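You operate a simulated robot arm through the tools that you are given. There is no shell and no other tool.

The job below is to be done with a simulated robot arm. You get a single attempt, and the scene is never put back.

Task
Share out the candles on the dining table top. At the end: the blue candle from the dining table top is on the white dish; the cream candle from the dining table top is on the white saucer on the dining table top; the black coal from the dining table top stands on top of the grey paper ball; the green candle from the dining table top is on the black coaster on the dining table top; whatever was shut is shut again. Leave all else as you found it, and nothing knocked over. Set down upright: candle.

The check looks at the end state, three seconds after you hand in, the way a careful person would. Anything else that was tipped, shoved, dropped, spilled or broken makes it a failure.

Robot
A 6-joint arm with a two-finger parallel gripper, fixed in place. Base frame: the origin is on the floor under the middle of its stand, x ahead of it, y to its left, z up; the work surface is at about z = 75. Lengths are in cm, angles in rad, forces in N, time in s.
With the tool pointing down near the work surface it reaches from about 18 to 64 cm from the base axis. Its first joint turns from -1.152 to 1.152 rad. Payload 2.7 kg.
The TCP is the grasp point between the finger pads, 2.3 cm short of the fingertips. In the tool frame z runs along the fingers and y along their closing line. The gripper opens to 9.4 cm. The fingers are 3.8 cm wide and 1 cm thick; the gripper's body (5.4 by 9.6 cm) begins 3.9 cm behind the TCP.
Orientation is told as [roll, pitch, yaw] about the base's x, y, z axes, in that order, counted from this pose: with the fingers straight down and closing along the base's y, the tool's x points along the base's -x, its y along +y and its z along -z.

Tools
- The arm moves only by the tool arm_command. Its arguments are lists of equal length, an entry for each row: "xyz": the shift along the tool's x, y, z in cm, a list of three; "rot": the turn, a rotation vector about the tool's x, y, z in rad, a list of three; "claw": the closure, from 0 (fully open) to 1 (shut). In form: {"xyz": [[tx, ty, tz], ...], "rot": [[ax, ay, az], ...], "claw": [claw, ...]}. A call has 1 to 20 rows; each row shifts and turns the commanded pose from where the row before left it, along the tool's axes as they then stand. A row lasts 0.2 s, in which the tool goes at most 5 cm and 0.15 rad; a call with a longer step from one row to the next is refused whole, and so is a gripper value outside its range. A pose out of reach is approached as far as the arm can. The call stops where the force on the tool passes 40 N (or 10 N more than at its start, if that is more) or the arm is blocked; 0.2 s more then pass. The fingers move at their own pace (about 4.5 cm/s each) and stop on an object; they squeeze with about 32 N. The grip force told is the motor's: it shows also when the fingers shut on nothing. Time passes only in rows, and 0.2 s behind the last, so rows that do not move let the fingers close. The reply holds the time, the measured pose of the TCP, the force on the tool along the base axes, the opening and the grip force, in the units named above and with some noise, with the torque about the TCP (base axes, N m) and any sound that the robot's microphone picked up, and new pictures: "pictures" is both (left out), scene, wrist or none.
- Cameras (640 x 400 px; columns grow to the right, rows downward): "scene" is fixed at [6.85, -44.26, 139.46]; the picture's right is [0.74, -0.67, 0.00], its down [-0.46, -0.51, -0.73] and it looks along [0.49, 0.54, -0.69] (base axes); focal length 320 px, centre (320, 200). "wrist" rides on the gripper at [8.6, 1.6, -7.4] in the tool frame; the picture's right is [-0.18, 0.98, 0.00], its down [-0.58, -0.11, -0.81] and it looks along [-0.79, -0.15, 0.59] (tool axes); focal length 243 px, centre (320, 200). There is no depth. A picture from a camera that has moved, and an enlarged one, comes with that camera's place and axes in the base frame and with its lens. The place of the scene camera against the robot may be out by one fixed shift of up to 1.2 cm in any direction.
- close_up(camera, box): a new picture of the part [left, top, right, bottom] of that camera's present view, enlarged. The clock stands still meanwhile.
- sign_off(): hands the job in; it is judged then, once.

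Nothing tells you positions but the pictures and the camera data. Unless the task says otherwise, let go and move clear before handing in.

The tools are called after ">>>" as a command line: name --argument value ..., lists and objects as JSON in quotes. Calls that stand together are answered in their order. arm_command: Moves the arm, as the interface text tells. Its arguments: {"type":"object","properties":{"xyz":{"type":"array"},"rot":{"type":"array"},"claw":{"type":"array"},"pictures":{"type":"string","enum":["both","scene","wrist","none"]}},"required":["xyz","rot","claw"]} The other tools are called the same way: close_up (camera, box) takes an enlarged picture of a part of a camera's view; sign_off () hands the job in.

At the start:

```text
t: 0.0
tcp_pos: [29.86, 14.69, 103.69]
tool_rot: [-0.001, -0.001, -0.002]
wrist_force: [0.1, 0.3, 0.3]
ft_torque: [0.03, 0.0, 0.0]
gripper_width: 9.37
grasp_force: 0.2
```

scene: 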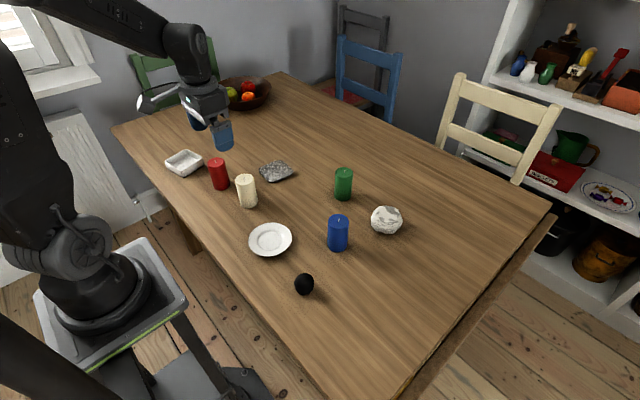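
wrist: 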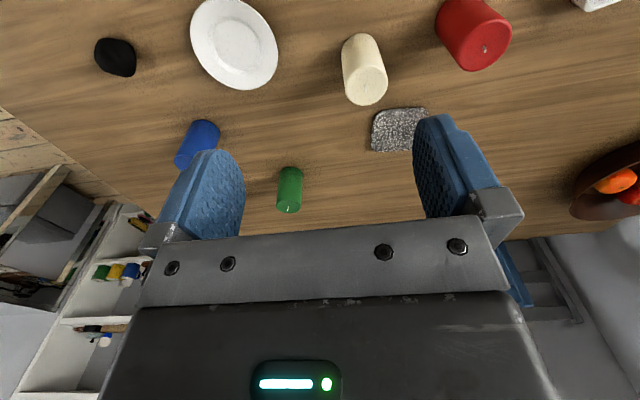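

I see three candles plus a red one, a round white saucer, a small square white dish, a black lump, a pale crumpled ball and a dark/silvery flat square. I will zoom in before moving anything.

>>> close_up --camera "scene" --box '[150, 130, 310, 230]'

>>> close_up --camera "scene" --box '[230, 150, 430, 310]'

>>> close_up --camera "scene" --box '[460, 0, 640, 300]'

>>> close_up --camera "wrist" --box '[320, 0, 640, 200]'

>>> close_up --camera "scene" --box '[120, 40, 320, 165]'

```text
4.00 times, centred on (230, 180) of scene
camera zoom: at [6.85, -44.26, 139.46], right [0.74, -0.67, 0.0], down [-0.46, -0.51, -0.73], along [0.49, 0.54, -0.69], focal length 1280 px, centre (680, 280)
```

zoom: 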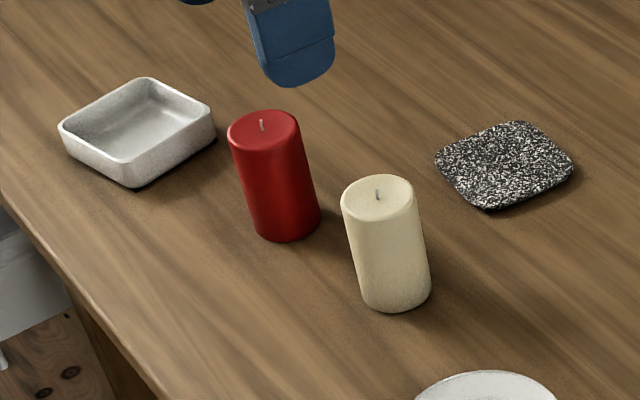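

```text
2.50 times, centred on (330, 230) of scene
camera zoom: at [6.85, -44.26, 139.46], right [0.74, -0.67, 0.0], down [-0.46, -0.51, -0.73], along [0.49, 0.54, -0.69], focal length 800 px, centre (295, 125)
```

zoom: 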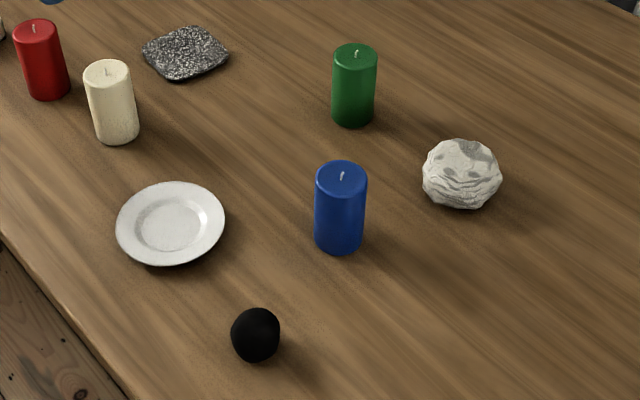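

```text
1.33 times, centred on (550, 150) of scene
camera zoom: at [6.85, -44.26, 139.46], right [0.74, -0.67, 0.0], down [-0.46, -0.51, -0.73], along [0.49, 0.54, -0.69], focal length 427 px, centre (13, 267)
```

zoom: 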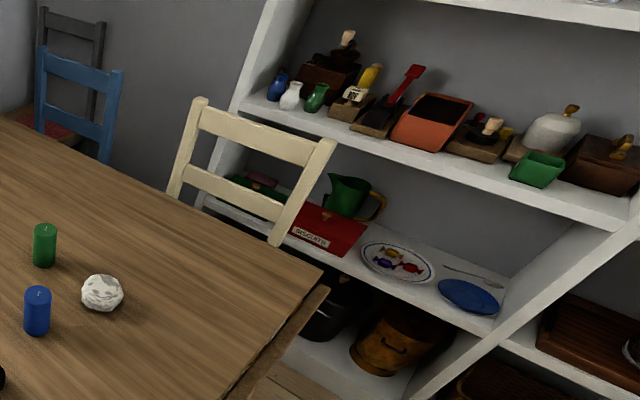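

```text
2.00 times, centred on (480, 100) of wrist
camera zoom: at [21.29, 16.4, 111.22], right [0.18, 0.98, 0.0], down [0.58, -0.11, 0.81], along [0.79, -0.15, -0.59], focal length 485 px, centre (0, 400)
```

zoom: 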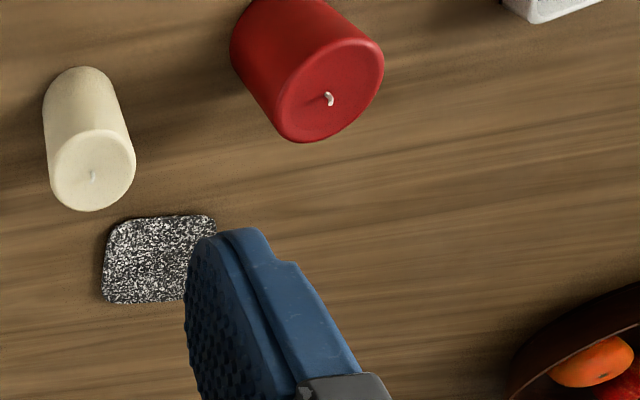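

```text
3.20 times, centred on (220, 102) of scene
camera zoom: at [6.85, -44.26, 139.46], right [0.74, -0.67, 0.0], down [-0.46, -0.51, -0.73], along [0.49, 0.54, -0.69], focal length 1024 px, centre (640, 512)
```

zoom: 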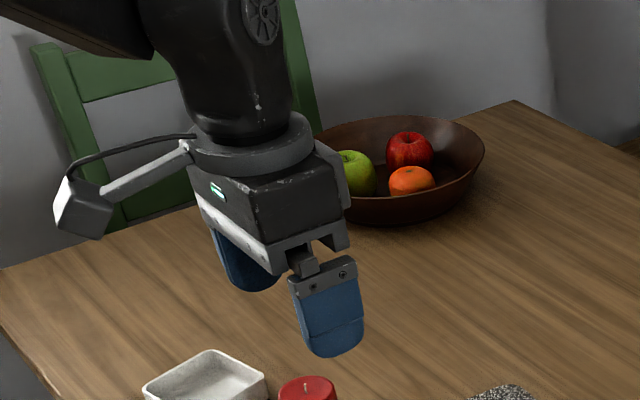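

The speckled black square is the coaster, the square shallow tray is the dish, and the round plate is the saucer. The cream candle is near (36.5, 19) with its top near z 84, so I'll move above it first and refine the position with the wrist camera.

>>> arm_command --xyz '[[-2.2, 1.3, 2], [-2.2, 1.4, 2], [-2.2, 1.4, 2], [0, 0, 1.5]]' --rot '[[0, 0, 0], [0, 0, 0], [0, 0, 0], [0, 0, 0]]' --claw '[0, 0, 0, 0]'

```text
t: 1.0
tcp_pos: [36.72, 18.95, 96.28]
tool_rot: [0.0, 0.001, 0.001]
wrist_force: [0.2, -0.1, 0.0]
ft_torque: [-0.02, 0.0, 0.04]
gripper_width: 9.4
grasp_force: 0.1
camera wrist: at [28.09, 20.43, 103.88], right [0.18, 0.98, 0.0], down [0.58, -0.11, 0.81], along [0.79, -0.15, -0.59], focal length 243 px, centre (320, 200)
```

scene: 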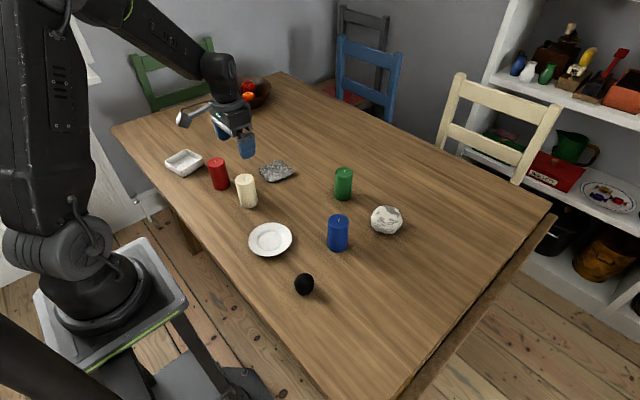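
wrist: 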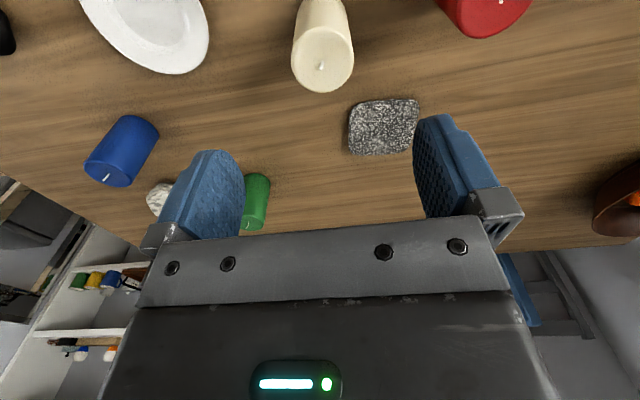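

The cream candle is right below, slightly toward -x; I'll zoom on it for precision, together with blue, green and coaster.

>>> close_up --camera "wrist" --box '[240, 0, 400, 100]'

>>> close_up --camera "wrist" --box '[60, 0, 220, 100]'

>>> close_up --camera "wrist" --box '[320, 70, 480, 170]'

>>> close_up --camera "wrist" --box '[60, 100, 220, 200]'

```text
4.00 times, centred on (320, 50) of wrist
camera zoom: at [28.09, 20.43, 103.88], right [0.18, 0.98, 0.0], down [0.58, -0.11, 0.81], along [0.79, -0.15, -0.59], focal length 970 px, centre (320, 800)
```

zoom: 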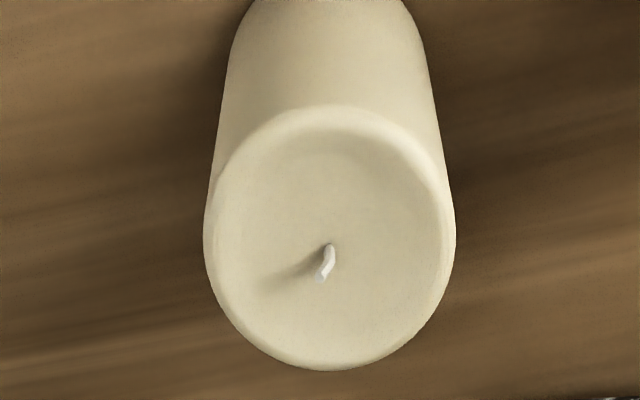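

```text
4.00 times, centred on (140, 50) of wrist
camera zoom: at [28.09, 20.43, 103.88], right [0.18, 0.98, 0.0], down [0.58, -0.11, 0.81], along [0.79, -0.15, -0.59], focal length 970 px, centre (1040, 800)
```

zoom: 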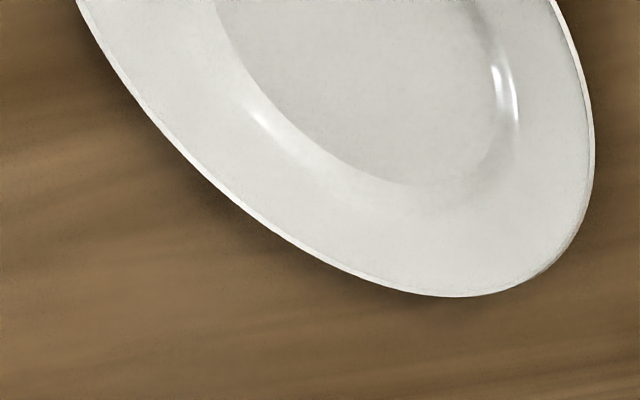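

```text
4.00 times, centred on (400, 120) of wrist
camera zoom: at [28.09, 20.43, 103.88], right [0.18, 0.98, 0.0], down [0.58, -0.11, 0.81], along [0.79, -0.15, -0.59], focal length 970 px, centre (0, 520)
```

zoom: 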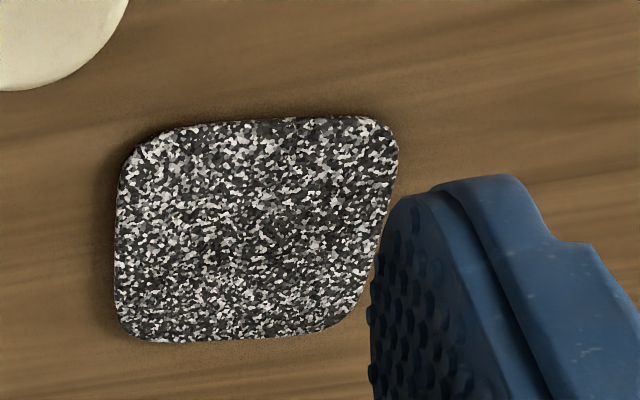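

```text
4.00 times, centred on (140, 150) of wrist
camera zoom: at [28.09, 20.43, 103.88], right [0.18, 0.98, 0.0], down [0.58, -0.11, 0.81], along [0.79, -0.15, -0.59], focal length 970 px, centre (1040, 400)
```

zoom: 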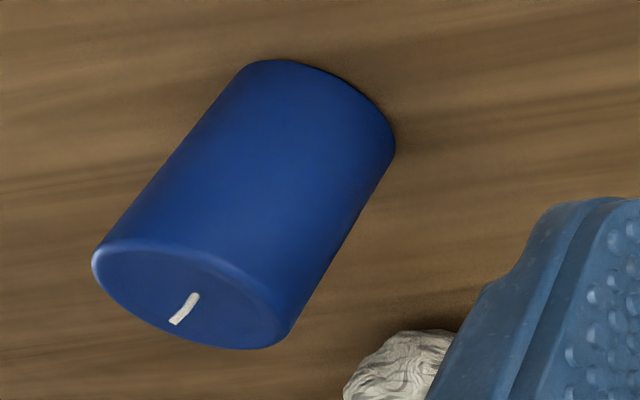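

The cream candle's axis is at about (36.6, 19.0) and its top is near z 84–85; I'm almost centred already. I'll go down to just above its top and check the height.

>>> arm_command --xyz '[[0.1, 0.05, 3], [0, 0, 3], [0, 0, 2]]' --rot '[[0, 0, 0], [0, 0, 0], [0, 0, 0]]' --claw '[0, 0, 0]'

>>> close_up --camera "scene" --box '[190, 120, 310, 220]'

```text
t: 1.8
tcp_pos: [36.56, 18.8, 88.35]
tool_rot: [0.001, 0.0, 0.0]
wrist_force: [0.5, 0.9, 0.0]
ft_torque: [0.0, 0.02, 0.01]
gripper_width: 9.4
grasp_force: 0.1
camera wrist: at [27.89, 20.4, 95.83], right [0.18, 0.98, 0.0], down [0.58, -0.11, 0.81], along [0.79, -0.15, -0.59], focal length 243 px, centre (320, 200)
```

scene: 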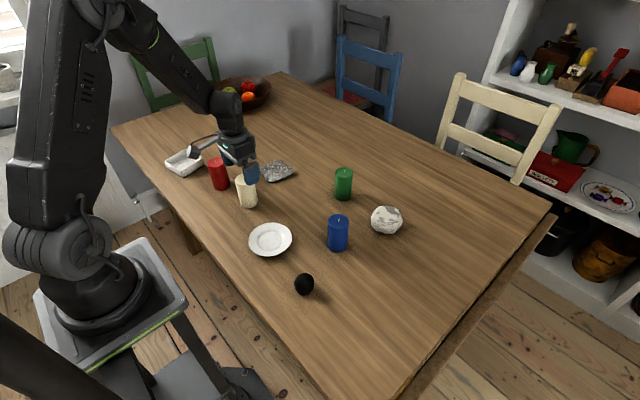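
wrist: 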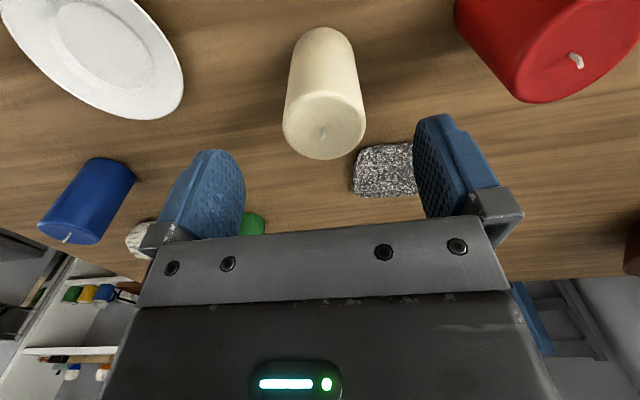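

```text
4.00 times, centred on (250, 170) of scene
camera zoom: at [6.85, -44.26, 139.46], right [0.74, -0.67, 0.0], down [-0.46, -0.51, -0.73], along [0.49, 0.54, -0.69], focal length 1280 px, centre (600, 320)
```

zoom: 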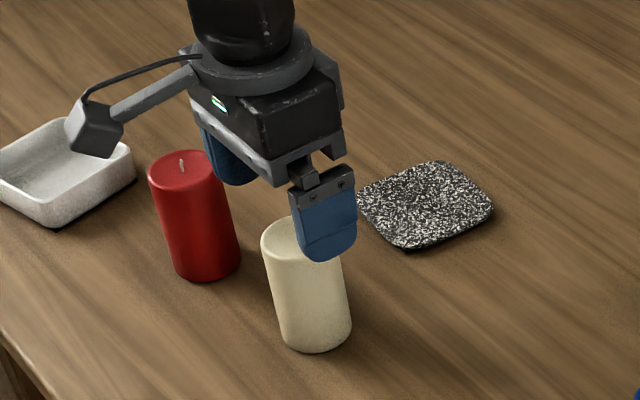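

>>> close_up --camera "wrist" --box '[240, 20, 400, 170]'

>>> close_up --camera "wrist" --box '[0, 0, 200, 125]'

```text
2.67 times, centred on (320, 95) of wrist
camera zoom: at [27.89, 20.4, 95.83], right [0.18, 0.98, 0.0], down [0.58, -0.11, 0.81], along [0.79, -0.15, -0.59], focal length 647 px, centre (320, 480)
```

zoom: 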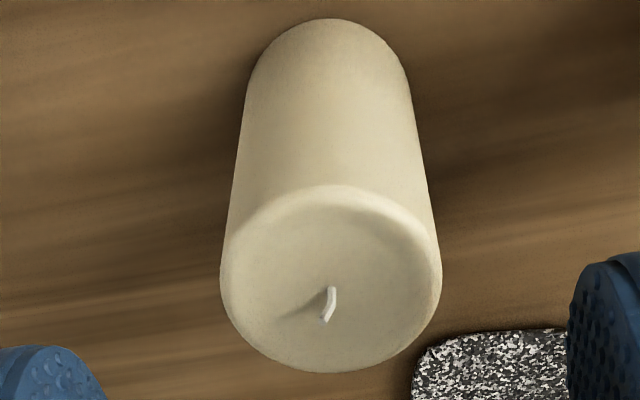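

```text
3.20 times, centred on (100, 62) of wrist
camera zoom: at [27.89, 20.4, 95.83], right [0.18, 0.98, 0.0], down [0.58, -0.11, 0.81], along [0.79, -0.15, -0.59], focal length 776 px, centre (1024, 640)
```

zoom: 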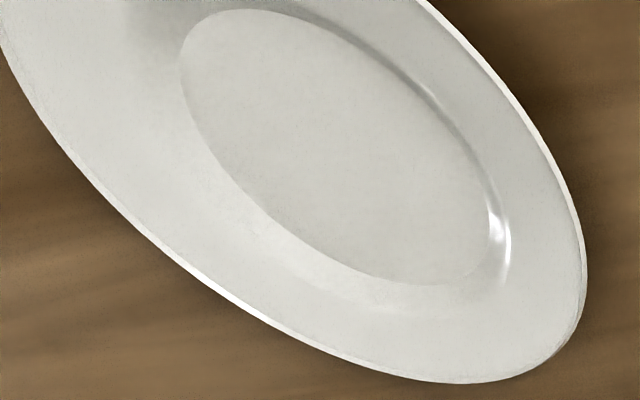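

Refined estimate: cream candle axis about (36.9, 19.0), diameter 5 cm, top near z 84. I'll shift slightly forward, descend to z 81.5, and close on it.

>>> arm_command --xyz '[[-0.35, 0.15, 2], [0, 0, 2], [0, 0, 1.6], [0, 0, 1.2]]' --rot '[[0, 0, 0], [0, 0, 0], [0, 0, 0], [0, 0, 0]]' --claw '[0, 0, 0, 0]'

>>> close_up --camera "scene" --box '[190, 120, 310, 220]'

```text
t: 2.8
tcp_pos: [36.74, 19.15, 81.37]
tool_rot: [-0.001, 0.0, 0.0]
wrist_force: [-0.9, -0.4, -0.5]
ft_torque: [-0.01, -0.02, 0.0]
gripper_width: 9.41
grasp_force: 0.0
camera wrist: at [28.11, 20.7, 88.95], right [0.18, 0.98, 0.0], down [0.58, -0.11, 0.81], along [0.79, -0.15, -0.59], focal length 243 px, centre (320, 200)
```

scene: 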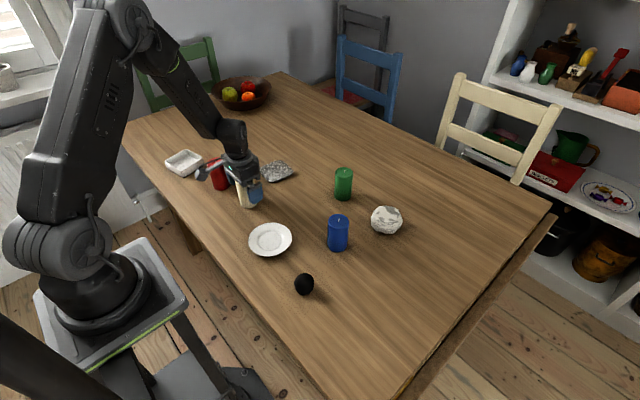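
wrist: 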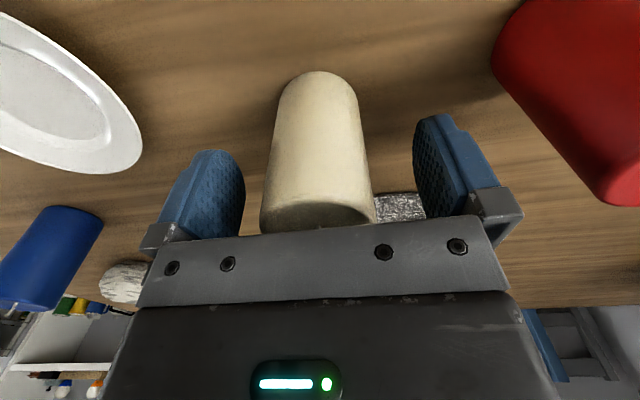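

```text
4.00 times, centred on (250, 170) of scene
camera zoom: at [6.85, -44.26, 139.46], right [0.74, -0.67, 0.0], down [-0.46, -0.51, -0.73], along [0.49, 0.54, -0.69], focal length 1280 px, centre (600, 320)
```

zoom: 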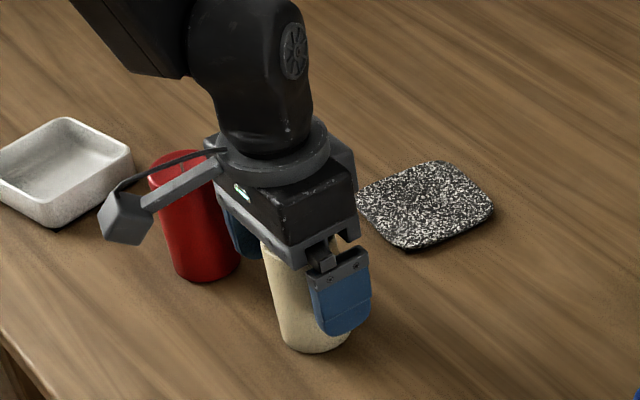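

The candle sits centred between the fingers. I'll nudge 0.3 cm forward and close.

>>> arm_command --xyz '[[-0.3, 0, 0], [0, 0, 0], [0, 0, 0], [0, 0, 0], [0, 0, 0], [0, 0, 0], [0, 0, 0]]' --rot '[[0, 0, 0], [0, 0, 0], [0, 0, 0], [0, 0, 0], [0, 0, 0], [0, 0, 0], [0, 0, 0]]' --claw '[0, 0.3, 0.6, 1, 1, 1, 1]'

```text
t: 4.4
tcp_pos: [37.06, 19.28, 81.45]
tool_rot: [0.001, -0.001, 0.0]
wrist_force: [0.8, 0.5, 0.2]
ft_torque: [-0.04, -0.01, 0.0]
gripper_width: 4.94
grasp_force: 32.1
camera wrist: at [28.4, 20.75, 88.99], right [0.18, 0.98, 0.0], down [0.58, -0.11, 0.81], along [0.79, -0.15, -0.59], focal length 243 px, centre (320, 200)
```

scene: 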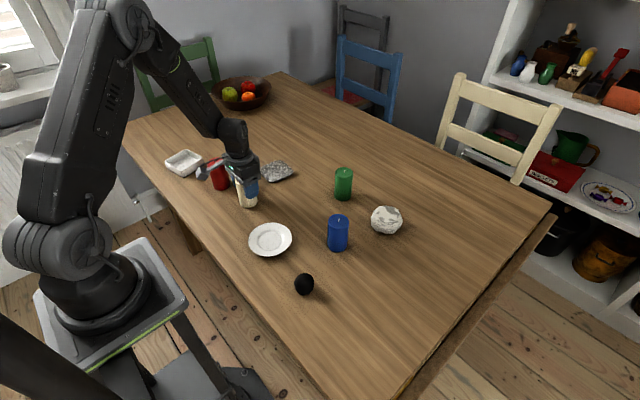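
wrist: 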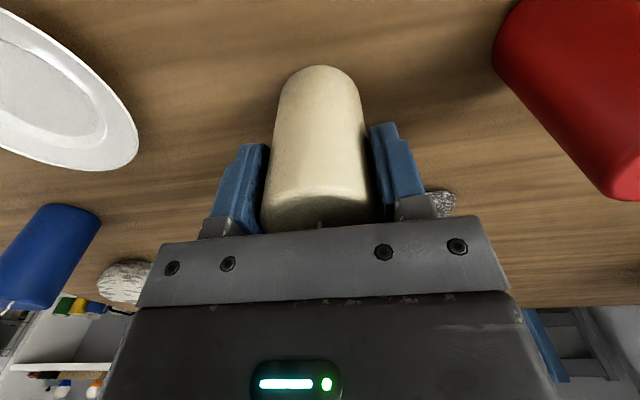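

The cream candle is held (4.94 cm wide, base 6.45 below the TCP). I'll lift it clear and move partway towards the saucer at about (32.8, 2.8), then look again.

>>> arm_command --xyz '[[0, 0, -1], [0, 0, -2], [0, 0, -3], [0, 0, -3], [0.7, -2, -2], [0.9, -3, 0], [0.9, -3, 0], [0.5, -2, 0]]' --rot '[[0, 0, 0], [0, 0, 0], [0, 0, 0], [0, 0, 0], [0, 0, 0], [0, 0, 0], [0, 0, 0], [0, 0, 0]]' --claw '[1, 1, 1, 1, 1, 1, 1, 1]'

>>> close_up --camera "wrist" --box '[80, 0, 320, 150]'

>>> close_up --camera "scene" --box '[200, 120, 340, 270]'

```text
t: 6.2
tcp_pos: [34.05, 9.03, 92.49]
tool_rot: [0.001, 0.001, 0.0]
wrist_force: [0.4, 0.0, -0.7]
ft_torque: [-0.01, -0.04, 0.01]
gripper_width: 4.91
grasp_force: 31.9
camera wrist: at [25.46, 10.57, 99.95], right [0.18, 0.98, 0.0], down [0.58, -0.11, 0.81], along [0.79, -0.15, -0.59], focal length 243 px, centre (320, 200)
```

scene: 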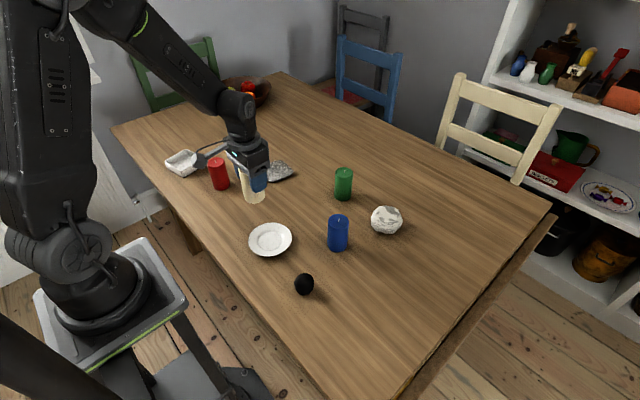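
wrist: 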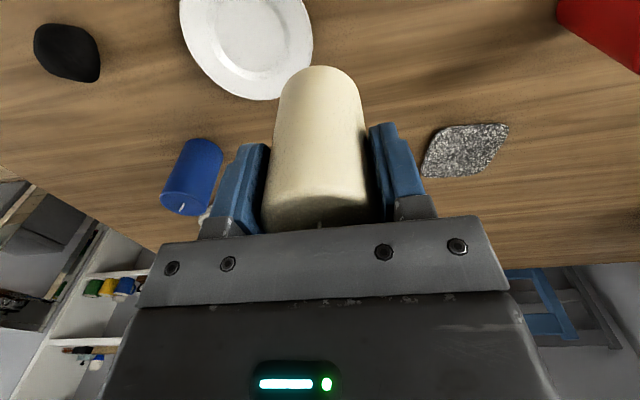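

```text
2.67 times, centred on (200, 75) of wrist
camera zoom: at [25.46, 10.57, 99.95], right [0.18, 0.98, 0.0], down [0.58, -0.11, 0.81], along [0.79, -0.15, -0.59], focal length 647 px, centre (640, 533)
```

zoom: 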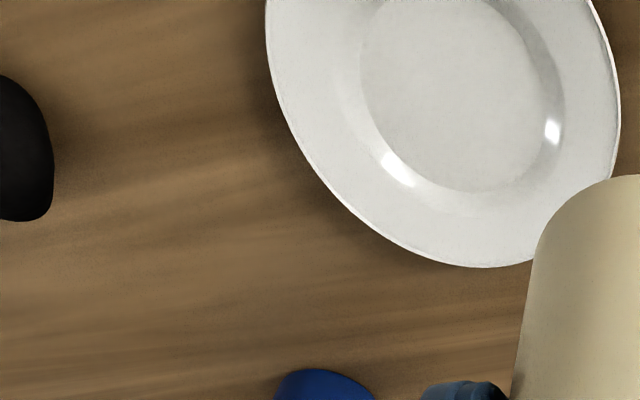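

```text
2.67 times, centred on (270, 195) of scene
camera zoom: at [6.85, -44.26, 139.46], right [0.74, -0.67, 0.0], down [-0.46, -0.51, -0.73], along [0.49, 0.54, -0.69], focal length 853 px, centre (453, 213)
```

zoom: 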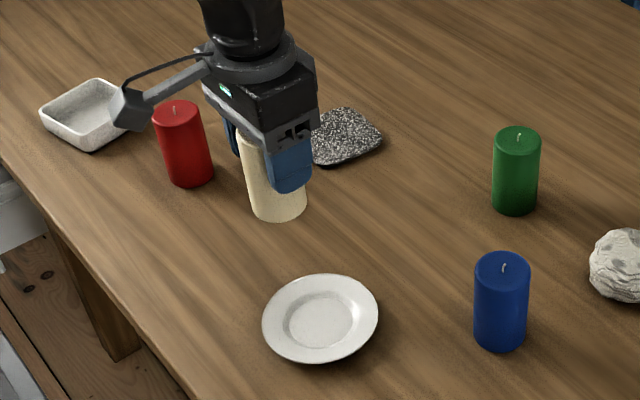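

The candle is in hand upright, the saucer's centre is at about (32.7, 3.0). I'll move above it and descend to just above the rim.

>>> arm_command --xyz '[[0.5, -2, 0], [0.5, -2, 0], [0.5, -2.03, 0], [0, 0, 2], [0, 0, 2], [0, 0, 2], [0, 0, 1.5], [0, 0, 0]]' --rot '[[0, 0, 0], [0, 0, 0], [0, 0, 0], [0, 0, 0], [0, 0, 0], [0, 0, 0], [0, 0, 0], [0, 0, 0]]' --claw '[1, 1, 1, 1, 1, 1, 1, 1]'

>>> close_up --camera "scene" --box '[220, 190, 320, 270]'

```text
t: 8.0
tcp_pos: [32.71, 3.38, 84.87]
tool_rot: [0.001, 0.001, -0.001]
wrist_force: [0.2, 0.1, -1.3]
ft_torque: [0.0, -0.03, 0.0]
gripper_width: 4.93
grasp_force: 32.0
camera wrist: at [23.99, 4.79, 92.41], right [0.18, 0.98, 0.0], down [0.58, -0.11, 0.81], along [0.79, -0.15, -0.59], focal length 243 px, centre (320, 200)
```

scene: 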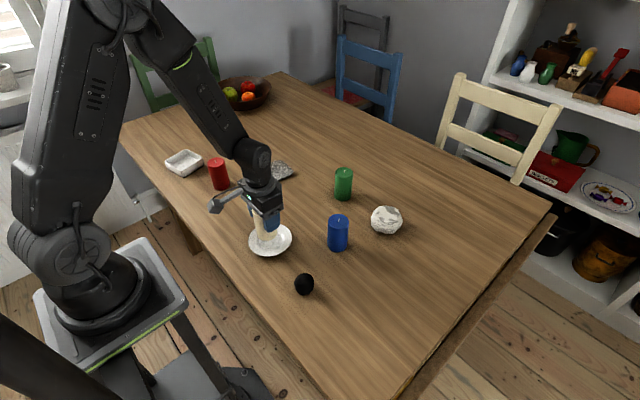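
wrist: 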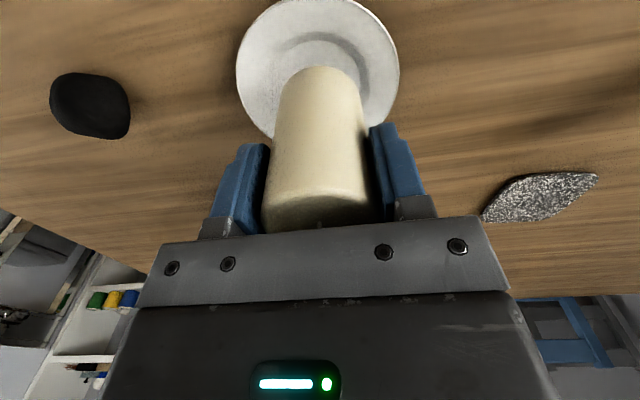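

```text
5.00 times, centred on (270, 230) of scene
camera zoom: at [6.85, -44.26, 139.46], right [0.74, -0.67, 0.0], down [-0.46, -0.51, -0.73], along [0.49, 0.54, -0.69], focal length 1600 px, centre (570, 50)
```

zoom: 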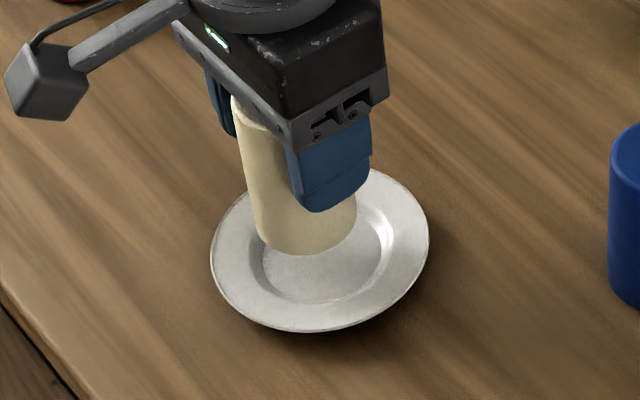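

>>> close_up --camera "wrist" --box '[210, 0, 430, 140]'

```text
2.86 times, centred on (320, 70) of wrist
camera zoom: at [23.99, 4.79, 92.41], right [0.18, 0.98, 0.0], down [0.58, -0.11, 0.81], along [0.79, -0.15, -0.59], focal length 693 px, centre (320, 571)
```

zoom: 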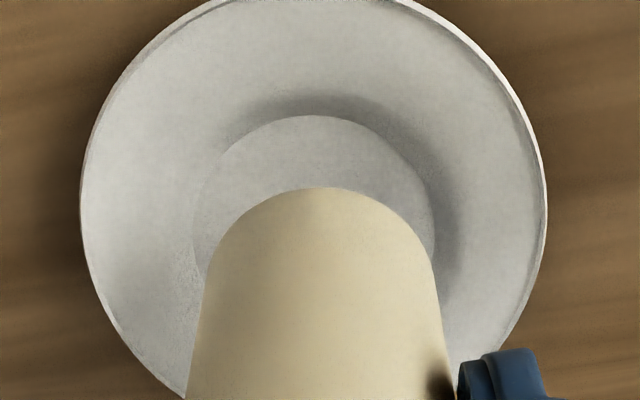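

The candle is nearly centred over the saucer's flat; I'll shift 0.25 cm in +x and -y and lower it.

>>> arm_command --xyz '[[-0.25, -0.25, 0], [0, 0, 1], [0, 0, 0.7], [0, 0, 0.3], [0, 0, 0]]' --rot '[[0, 0, 0], [0, 0, 0], [0, 0, 0], [0, 0, 0], [0, 0, 0]]' --claw '[1, 1, 1, 1, 1]'

>>> close_up --camera "scene" --box '[220, 190, 320, 270]'

>>> close_up --camera "wrist" --box '[210, 0, 430, 140]'

```text
t: 9.2
tcp_pos: [32.88, 2.94, 82.85]
tool_rot: [0.001, 0.0, -0.001]
wrist_force: [0.4, -0.1, -1.8]
ft_torque: [0.01, 0.03, 0.01]
gripper_width: 4.93
grasp_force: 32.1
camera wrist: at [24.3, 4.51, 90.47], right [0.18, 0.98, 0.0], down [0.58, -0.11, 0.81], along [0.79, -0.15, -0.59], focal length 243 px, centre (320, 200)
```

scene: 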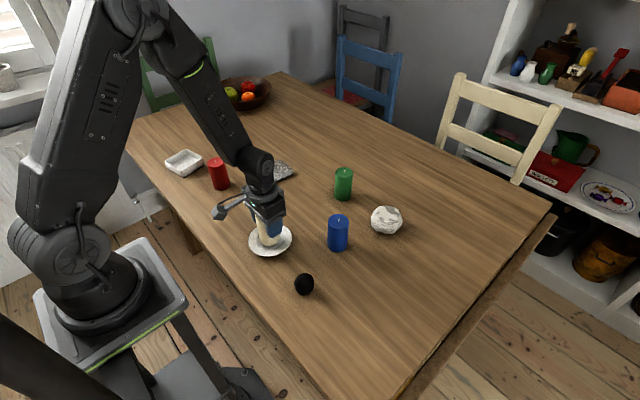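
wrist: 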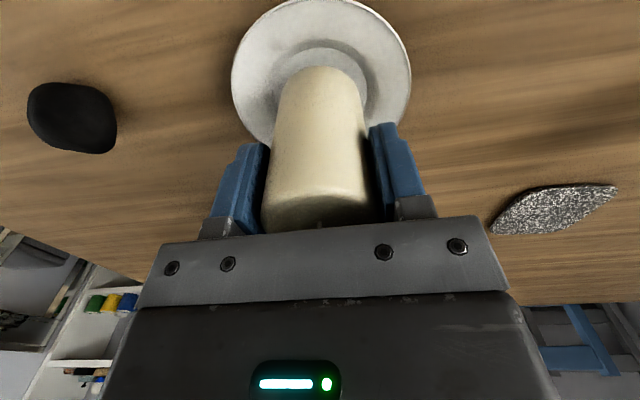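

```text
5.00 times, centred on (270, 230) of scene
camera zoom: at [6.85, -44.26, 139.46], right [0.74, -0.67, 0.0], down [-0.46, -0.51, -0.73], along [0.49, 0.54, -0.69], focal length 1600 px, centre (570, 50)
```

zoom: 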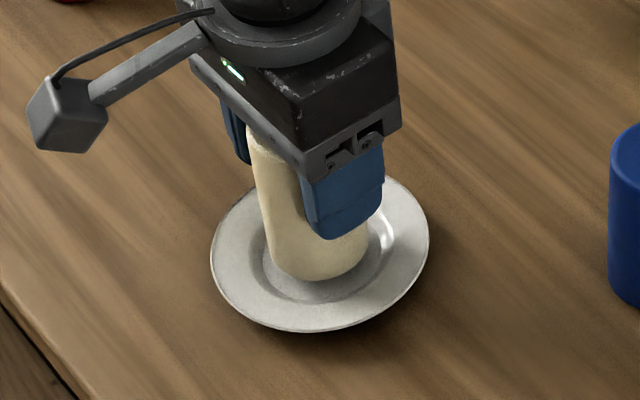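

```text
2.86 times, centred on (320, 70) of wrist
camera zoom: at [24.3, 4.51, 90.47], right [0.18, 0.98, 0.0], down [0.58, -0.11, 0.81], along [0.79, -0.15, -0.59], focal length 693 px, centre (320, 571)
```

zoom: 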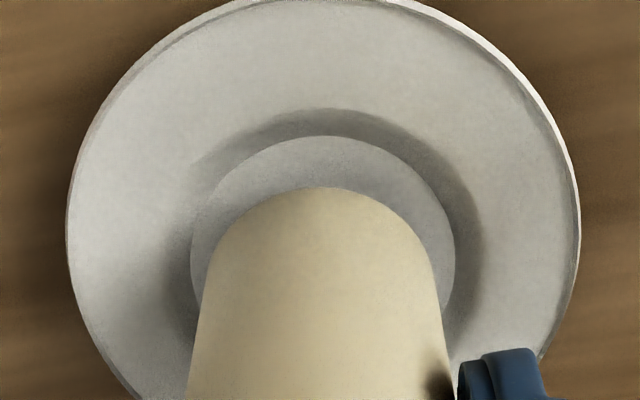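

Well centred now. I'll lower in small steps and watch the force.

>>> arm_command --xyz '[[0, 0, 0.2], [0, 0, 0.1], [0, 0, 0]]' --rot '[[0, 0, 0], [0, 0, 0], [0, 0, 0]]' --claw '[1, 1, 1]' --pictures "none"

```text
t: 10.0
tcp_pos: [32.7, 2.76, 82.62]
tool_rot: [0.0, -0.001, 0.0]
wrist_force: [0.3, -0.2, -2.0]
ft_torque: [-0.01, -0.01, 0.0]
gripper_width: 4.95
grasp_force: 32.0
```

>>> arm_command --xyz '[[0, 0, 0.2], [0, 0, 0]]' --rot '[[0, 0, 0], [0, 0, 0]]' --claw '[1, 1]' --pictures "none"

```text
t: 10.6
tcp_pos: [32.78, 2.79, 82.37]
tool_rot: [0.0, -0.001, 0.0]
wrist_force: [-0.2, 0.2, -1.8]
ft_torque: [-0.03, -0.02, -0.02]
gripper_width: 4.9
grasp_force: 31.2
```

No contact yet (only the candle's weight shows); I continue down in small steps.

>>> arm_command --xyz '[[0, 0, 0.2], [0, 0, 0]]' --rot '[[0, 0, 0], [0, 0, 0]]' --claw '[1, 1]' --pictures "none"

```text
t: 11.2
tcp_pos: [32.97, 2.93, 82.19]
tool_rot: [0.0, -0.001, 0.002]
wrist_force: [-1.0, 0.2, -2.0]
ft_torque: [0.0, 0.0, 0.02]
gripper_width: 4.95
grasp_force: 31.8
```

Still no contact; another small step down, with pictures.

>>> arm_command --xyz '[[0, 0, 0.15], [0, 0, 0]]' --rot '[[0, 0, 0], [0, 0, 0]]' --claw '[1, 1]' --pictures "none"

>>> close_up --camera "scene" --box '[235, 215, 305, 265]'

```text
t: 11.8
tcp_pos: [32.84, 2.77, 82.12]
tool_rot: [-0.001, 0.0, 0.0]
wrist_force: [0.6, 0.0, -0.1]
ft_torque: [0.03, -0.03, 0.0]
gripper_width: 4.95
grasp_force: 31.9
```

```text
8.00 times, centred on (270, 240) of scene
camera zoom: at [6.85, -44.26, 139.46], right [0.74, -0.67, 0.0], down [-0.46, -0.51, -0.73], along [0.49, 0.54, -0.69], focal length 2560 px, centre (720, -120)
```

zoom: 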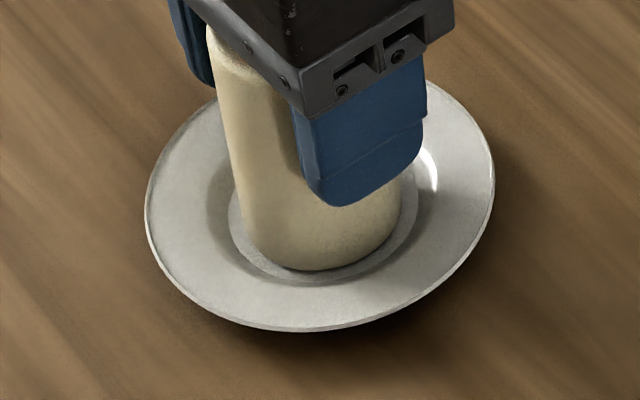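

Contact is made (the weight has gone off the wrist) and the candle sits inside the flat circle. Release gently and rise.

>>> arm_command --xyz '[[0, 0, 0], [0, 0, 0], [0, 0, 0], [0, 0, 0], [0, 0, -1], [0, 0, -2], [0, 0, -3], [0, 0, -3]]' --rot '[[0, 0, 0], [0, 0, 0], [0, 0, 0], [0, 0, 0], [0, 0, 0], [0, 0, 0], [0, 0, 0], [0, 0, 0]]' --claw '[0.4, 0.3, 0.2, 0.1, 0.1, 0.1, 0.1, 0]'

>>> close_up --camera "scene" --box '[220, 190, 320, 270]'

```text
t: 13.6
tcp_pos: [32.86, 2.98, 91.15]
tool_rot: [0.001, 0.003, 0.0]
wrist_force: [-1.1, 0.1, 0.6]
ft_torque: [0.03, 0.01, 0.01]
gripper_width: 9.39
grasp_force: 0.1
camera wrist: at [24.16, 4.5, 98.68], right [0.18, 0.98, 0.0], down [0.58, -0.11, 0.81], along [0.79, -0.15, -0.59], focal length 243 px, centre (320, 200)
```

scene: 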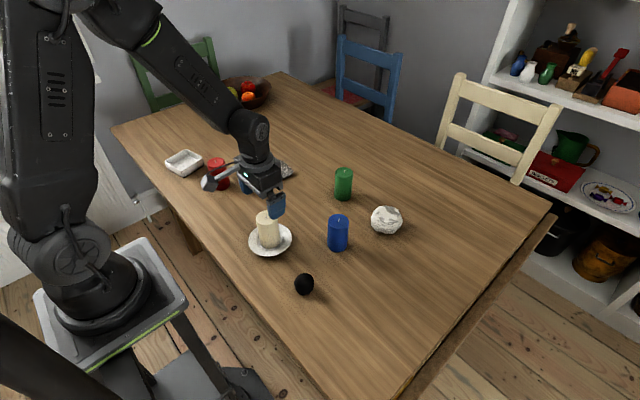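
wrist: 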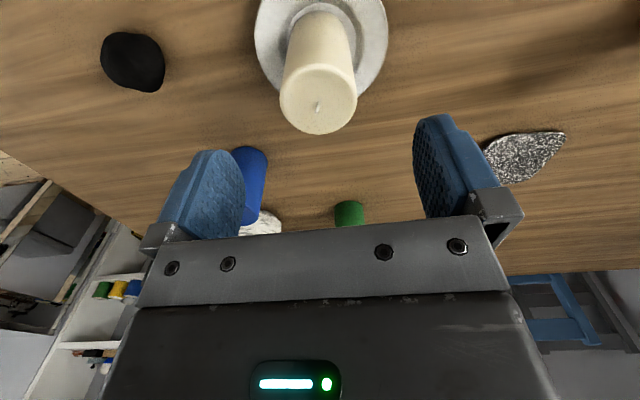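

```text
5.00 times, centred on (270, 230) of scene
camera zoom: at [6.85, -44.26, 139.46], right [0.74, -0.67, 0.0], down [-0.46, -0.51, -0.73], along [0.49, 0.54, -0.69], focal length 1600 px, centre (570, 50)
```

zoom: 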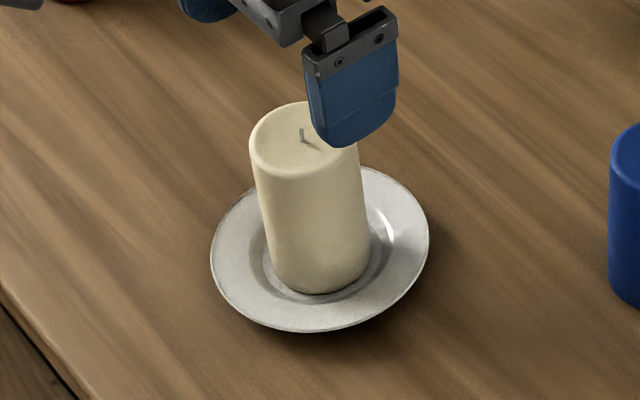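

The cream candle stands upright in the saucer. Next is the green candle near (58.8, 2.3); I'll move above it and look.

>>> arm_command --xyz '[[-3, 0, -1], [-4, 0, 0], [-4, 0, 0], [-4, 0, 0], [-4, 0, 0], [-4, 0, 0], [-2, 0, 0], [0, 0, 0]]' --rot '[[0, 0, 0], [0, 0, 0], [0, 0, 0], [0, 0, 0], [0, 0, 0], [0, 0, 0], [0, 0, 0], [0, 0, 0]]' --claw '[0, 0, 0, 0, 0, 0, 0, 0]'

>>> close_up --camera "wrist" --box '[240, 0, 400, 100]'

>>> close_up --camera "scene" --box '[300, 130, 420, 250]'

```text
t: 15.4
tcp_pos: [57.58, 2.68, 91.95]
tool_rot: [0.001, 0.001, -0.002]
wrist_force: [-1.3, -0.3, 0.9]
ft_torque: [0.0, 0.01, 0.05]
gripper_width: 9.4
grasp_force: 0.1
camera wrist: at [49.0, 4.22, 99.56], right [0.18, 0.98, 0.0], down [0.58, -0.11, 0.81], along [0.79, -0.15, -0.59], focal length 243 px, centre (320, 200)
```

scene: 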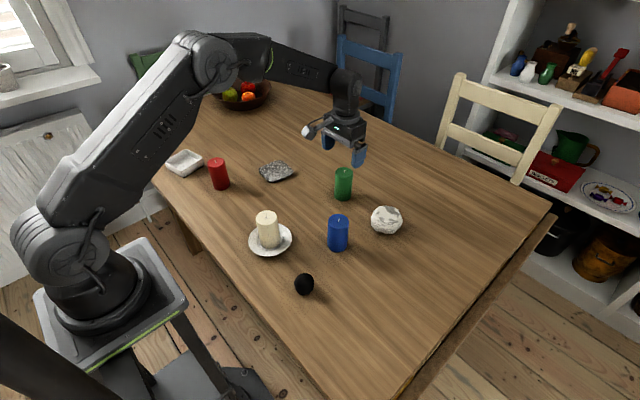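
wrist: 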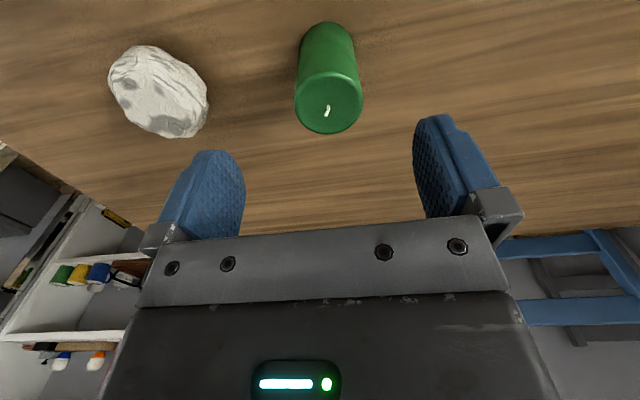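

```text
4.00 times, centred on (320, 50) of wrist
camera zoom: at [49.0, 4.22, 99.56], right [0.18, 0.98, 0.0], down [0.58, -0.11, 0.81], along [0.79, -0.15, -0.59], focal length 970 px, centre (320, 800)
```

zoom: 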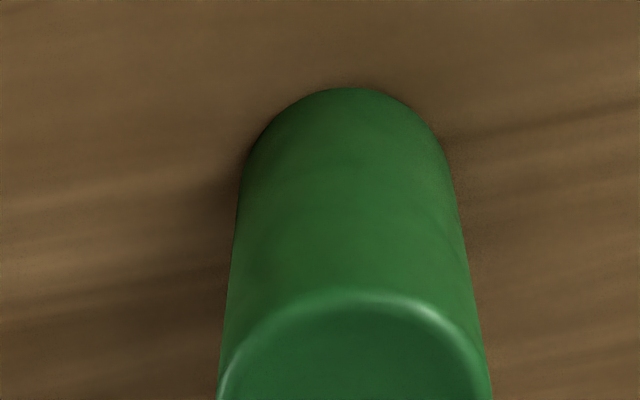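

```text
3.33 times, centred on (360, 190) of scene
camera zoom: at [6.85, -44.26, 139.46], right [0.74, -0.67, 0.0], down [-0.46, -0.51, -0.73], along [0.49, 0.54, -0.69], focal length 1067 px, centre (187, 233)
```

zoom: 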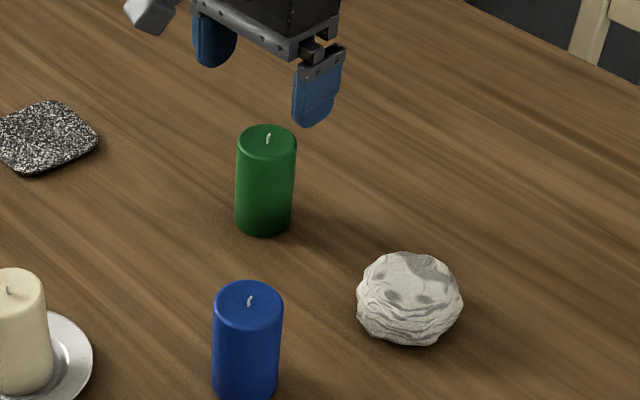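

The green candle is at about (59.2, 3.2). I'll centre over it and descend to the same grasp height as before.

>>> arm_command --xyz '[[-1.3, 0.5, 0], [0, 0, 3], [0, 0, 2.6], [0, 0, 2], [0, 0, 2], [0, 0, 1], [0, 0, 0]]' --rot '[[0, 0, 0], [0, 0, 0], [0, 0, 0], [0, 0, 0], [0, 0, 0], [0, 0, 0], [0, 0, 0]]' --claw '[0, 0, 0, 0, 0, 0, 0]'

```text
t: 17.0
tcp_pos: [59.09, 3.31, 81.25]
tool_rot: [-0.001, 0.0, 0.0]
wrist_force: [-0.2, -0.1, 0.1]
ft_torque: [0.0, 0.0, 0.0]
gripper_width: 9.38
grasp_force: 0.0
camera wrist: at [50.44, 4.78, 88.82], right [0.18, 0.98, 0.0], down [0.58, -0.11, 0.81], along [0.79, -0.15, -0.59], focal length 243 px, centre (320, 200)
```

scene: 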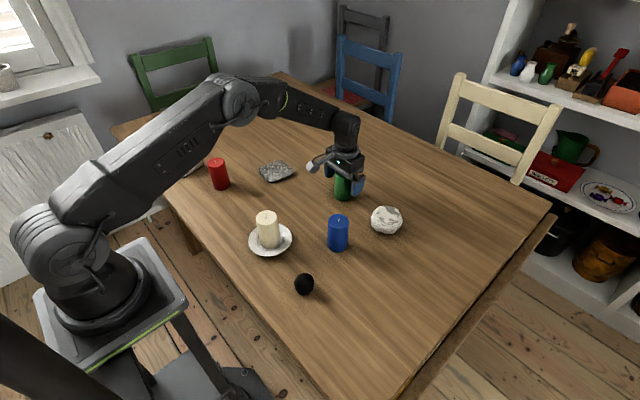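
wrist: 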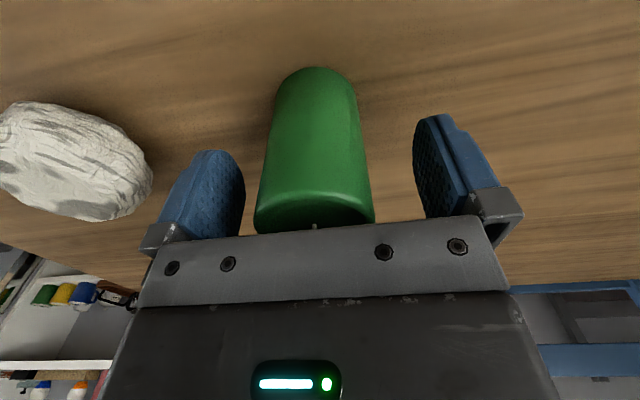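

The green candle is between the fingers, well centred. Closing.

>>> arm_command --xyz '[[-0.1, 0, 0], [0, 0, 0], [0, 0, 0], [0, 0, 0], [0, 0, 0], [0, 0, 0], [0, 0, 0]]' --rot '[[0, 0, 0], [0, 0, 0], [0, 0, 0], [0, 0, 0], [0, 0, 0], [0, 0, 0], [0, 0, 0]]' --claw '[0, 0.3, 0.6, 1, 1, 1, 1]'

```text
t: 18.6
tcp_pos: [59.17, 3.32, 81.43]
tool_rot: [0.0, -0.001, 0.0]
wrist_force: [0.2, -1.0, 0.4]
ft_torque: [-0.05, -0.01, 0.0]
gripper_width: 4.95
grasp_force: 32.7
camera wrist: at [50.57, 4.78, 88.9], right [0.18, 0.98, 0.0], down [0.58, -0.11, 0.81], along [0.79, -0.15, -0.59], focal length 243 px, centre (320, 200)
```

scene: 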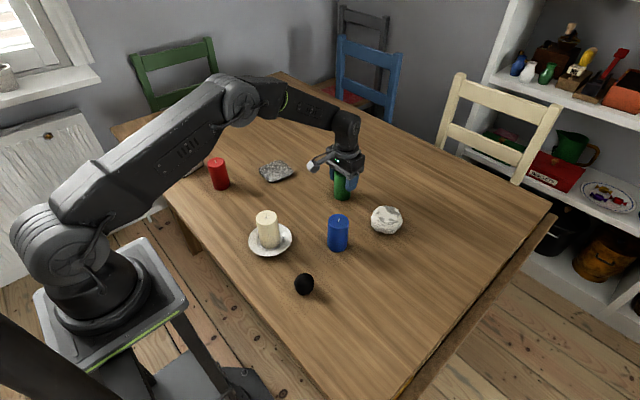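
wrist: 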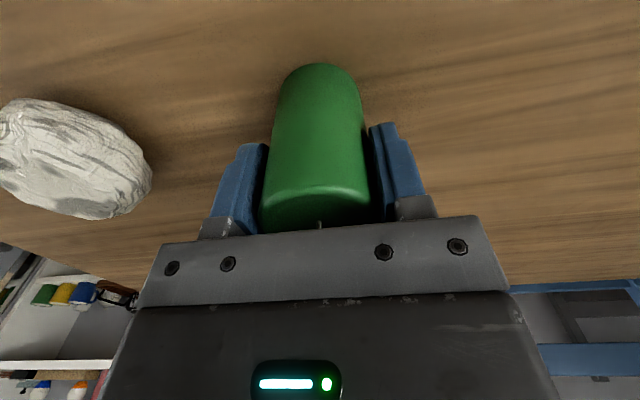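

The green candle is held (4.95 cm). I'll lift it and move toward the coaster near (51, 25), stopping short for a look.

>>> arm_command --xyz '[[0, 0, -1], [0, 0, -2], [0, 0, -2], [0, 0, -2], [2, 2, 0], [2, 3.5, 0], [2, 3.5, 0], [1, 3, 0], [0, 0, 0]]' --rot '[[0, 0, 0], [0, 0, 0], [0, 0, 0], [0, 0, 0], [0, 0, 0], [0, 0, 0], [0, 0, 0], [0, 0, 0], [0, 0, 0]]' --claw '[1, 1, 1, 1, 1, 1, 1, 1, 1]'

>>> close_up --camera "wrist" --box '[320, 0, 560, 150]'

>>> close_up --camera "scene" --box '[240, 120, 360, 220]'

```text
t: 20.6
tcp_pos: [52.34, 15.41, 88.52]
tool_rot: [-0.002, -0.001, -0.001]
wrist_force: [-0.3, 0.3, -0.8]
ft_torque: [0.02, -0.02, -0.02]
gripper_width: 4.94
grasp_force: 31.8
camera wrist: at [43.67, 17.02, 96.14], right [0.18, 0.98, 0.0], down [0.58, -0.11, 0.81], along [0.79, -0.15, -0.59], focal length 243 px, centre (320, 200)
```

scene: 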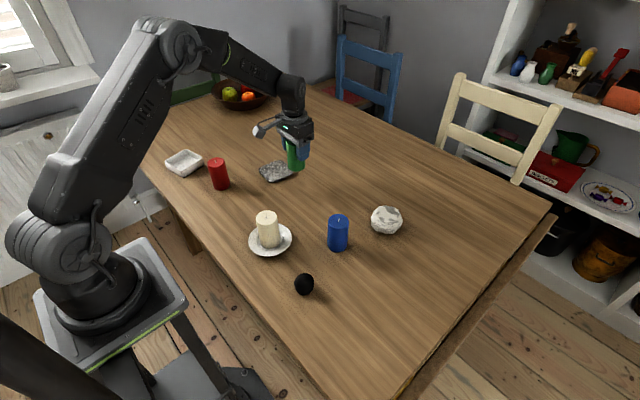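
wrist: 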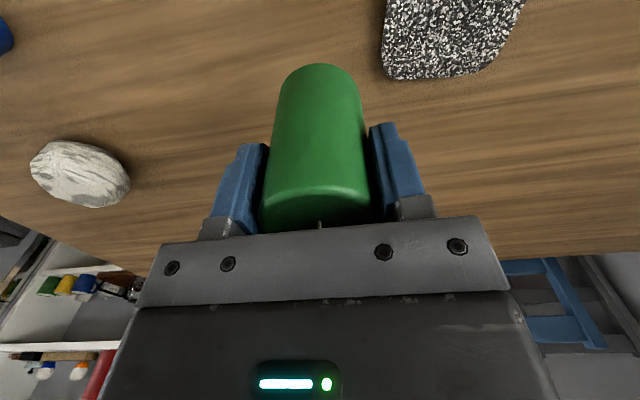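

```text
2.67 times, centred on (440, 75) of wrist
camera zoom: at [43.67, 17.02, 96.14], right [0.18, 0.98, 0.0], down [0.58, -0.11, 0.81], along [0.79, -0.15, -0.59], focal length 647 px, centre (0, 533)
```

zoom: 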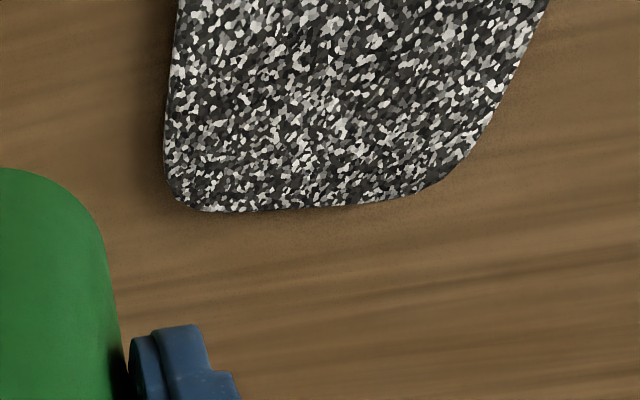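

```text
4.00 times, centred on (300, 170) of scene
camera zoom: at [6.85, -44.25, 139.46], right [0.74, -0.67, 0.0], down [-0.46, -0.51, -0.73], along [0.49, 0.54, -0.69], focal length 1280 px, centre (400, 320)
```

zoom: 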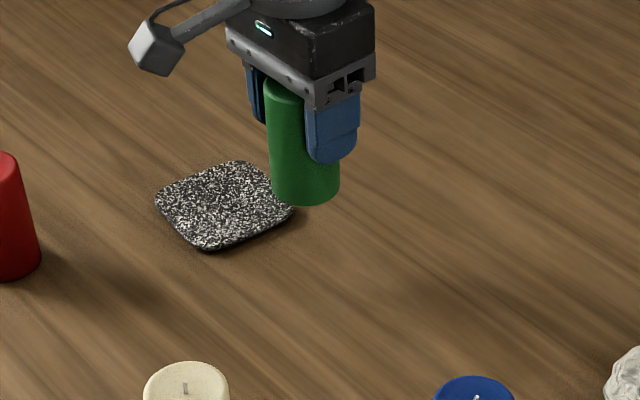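

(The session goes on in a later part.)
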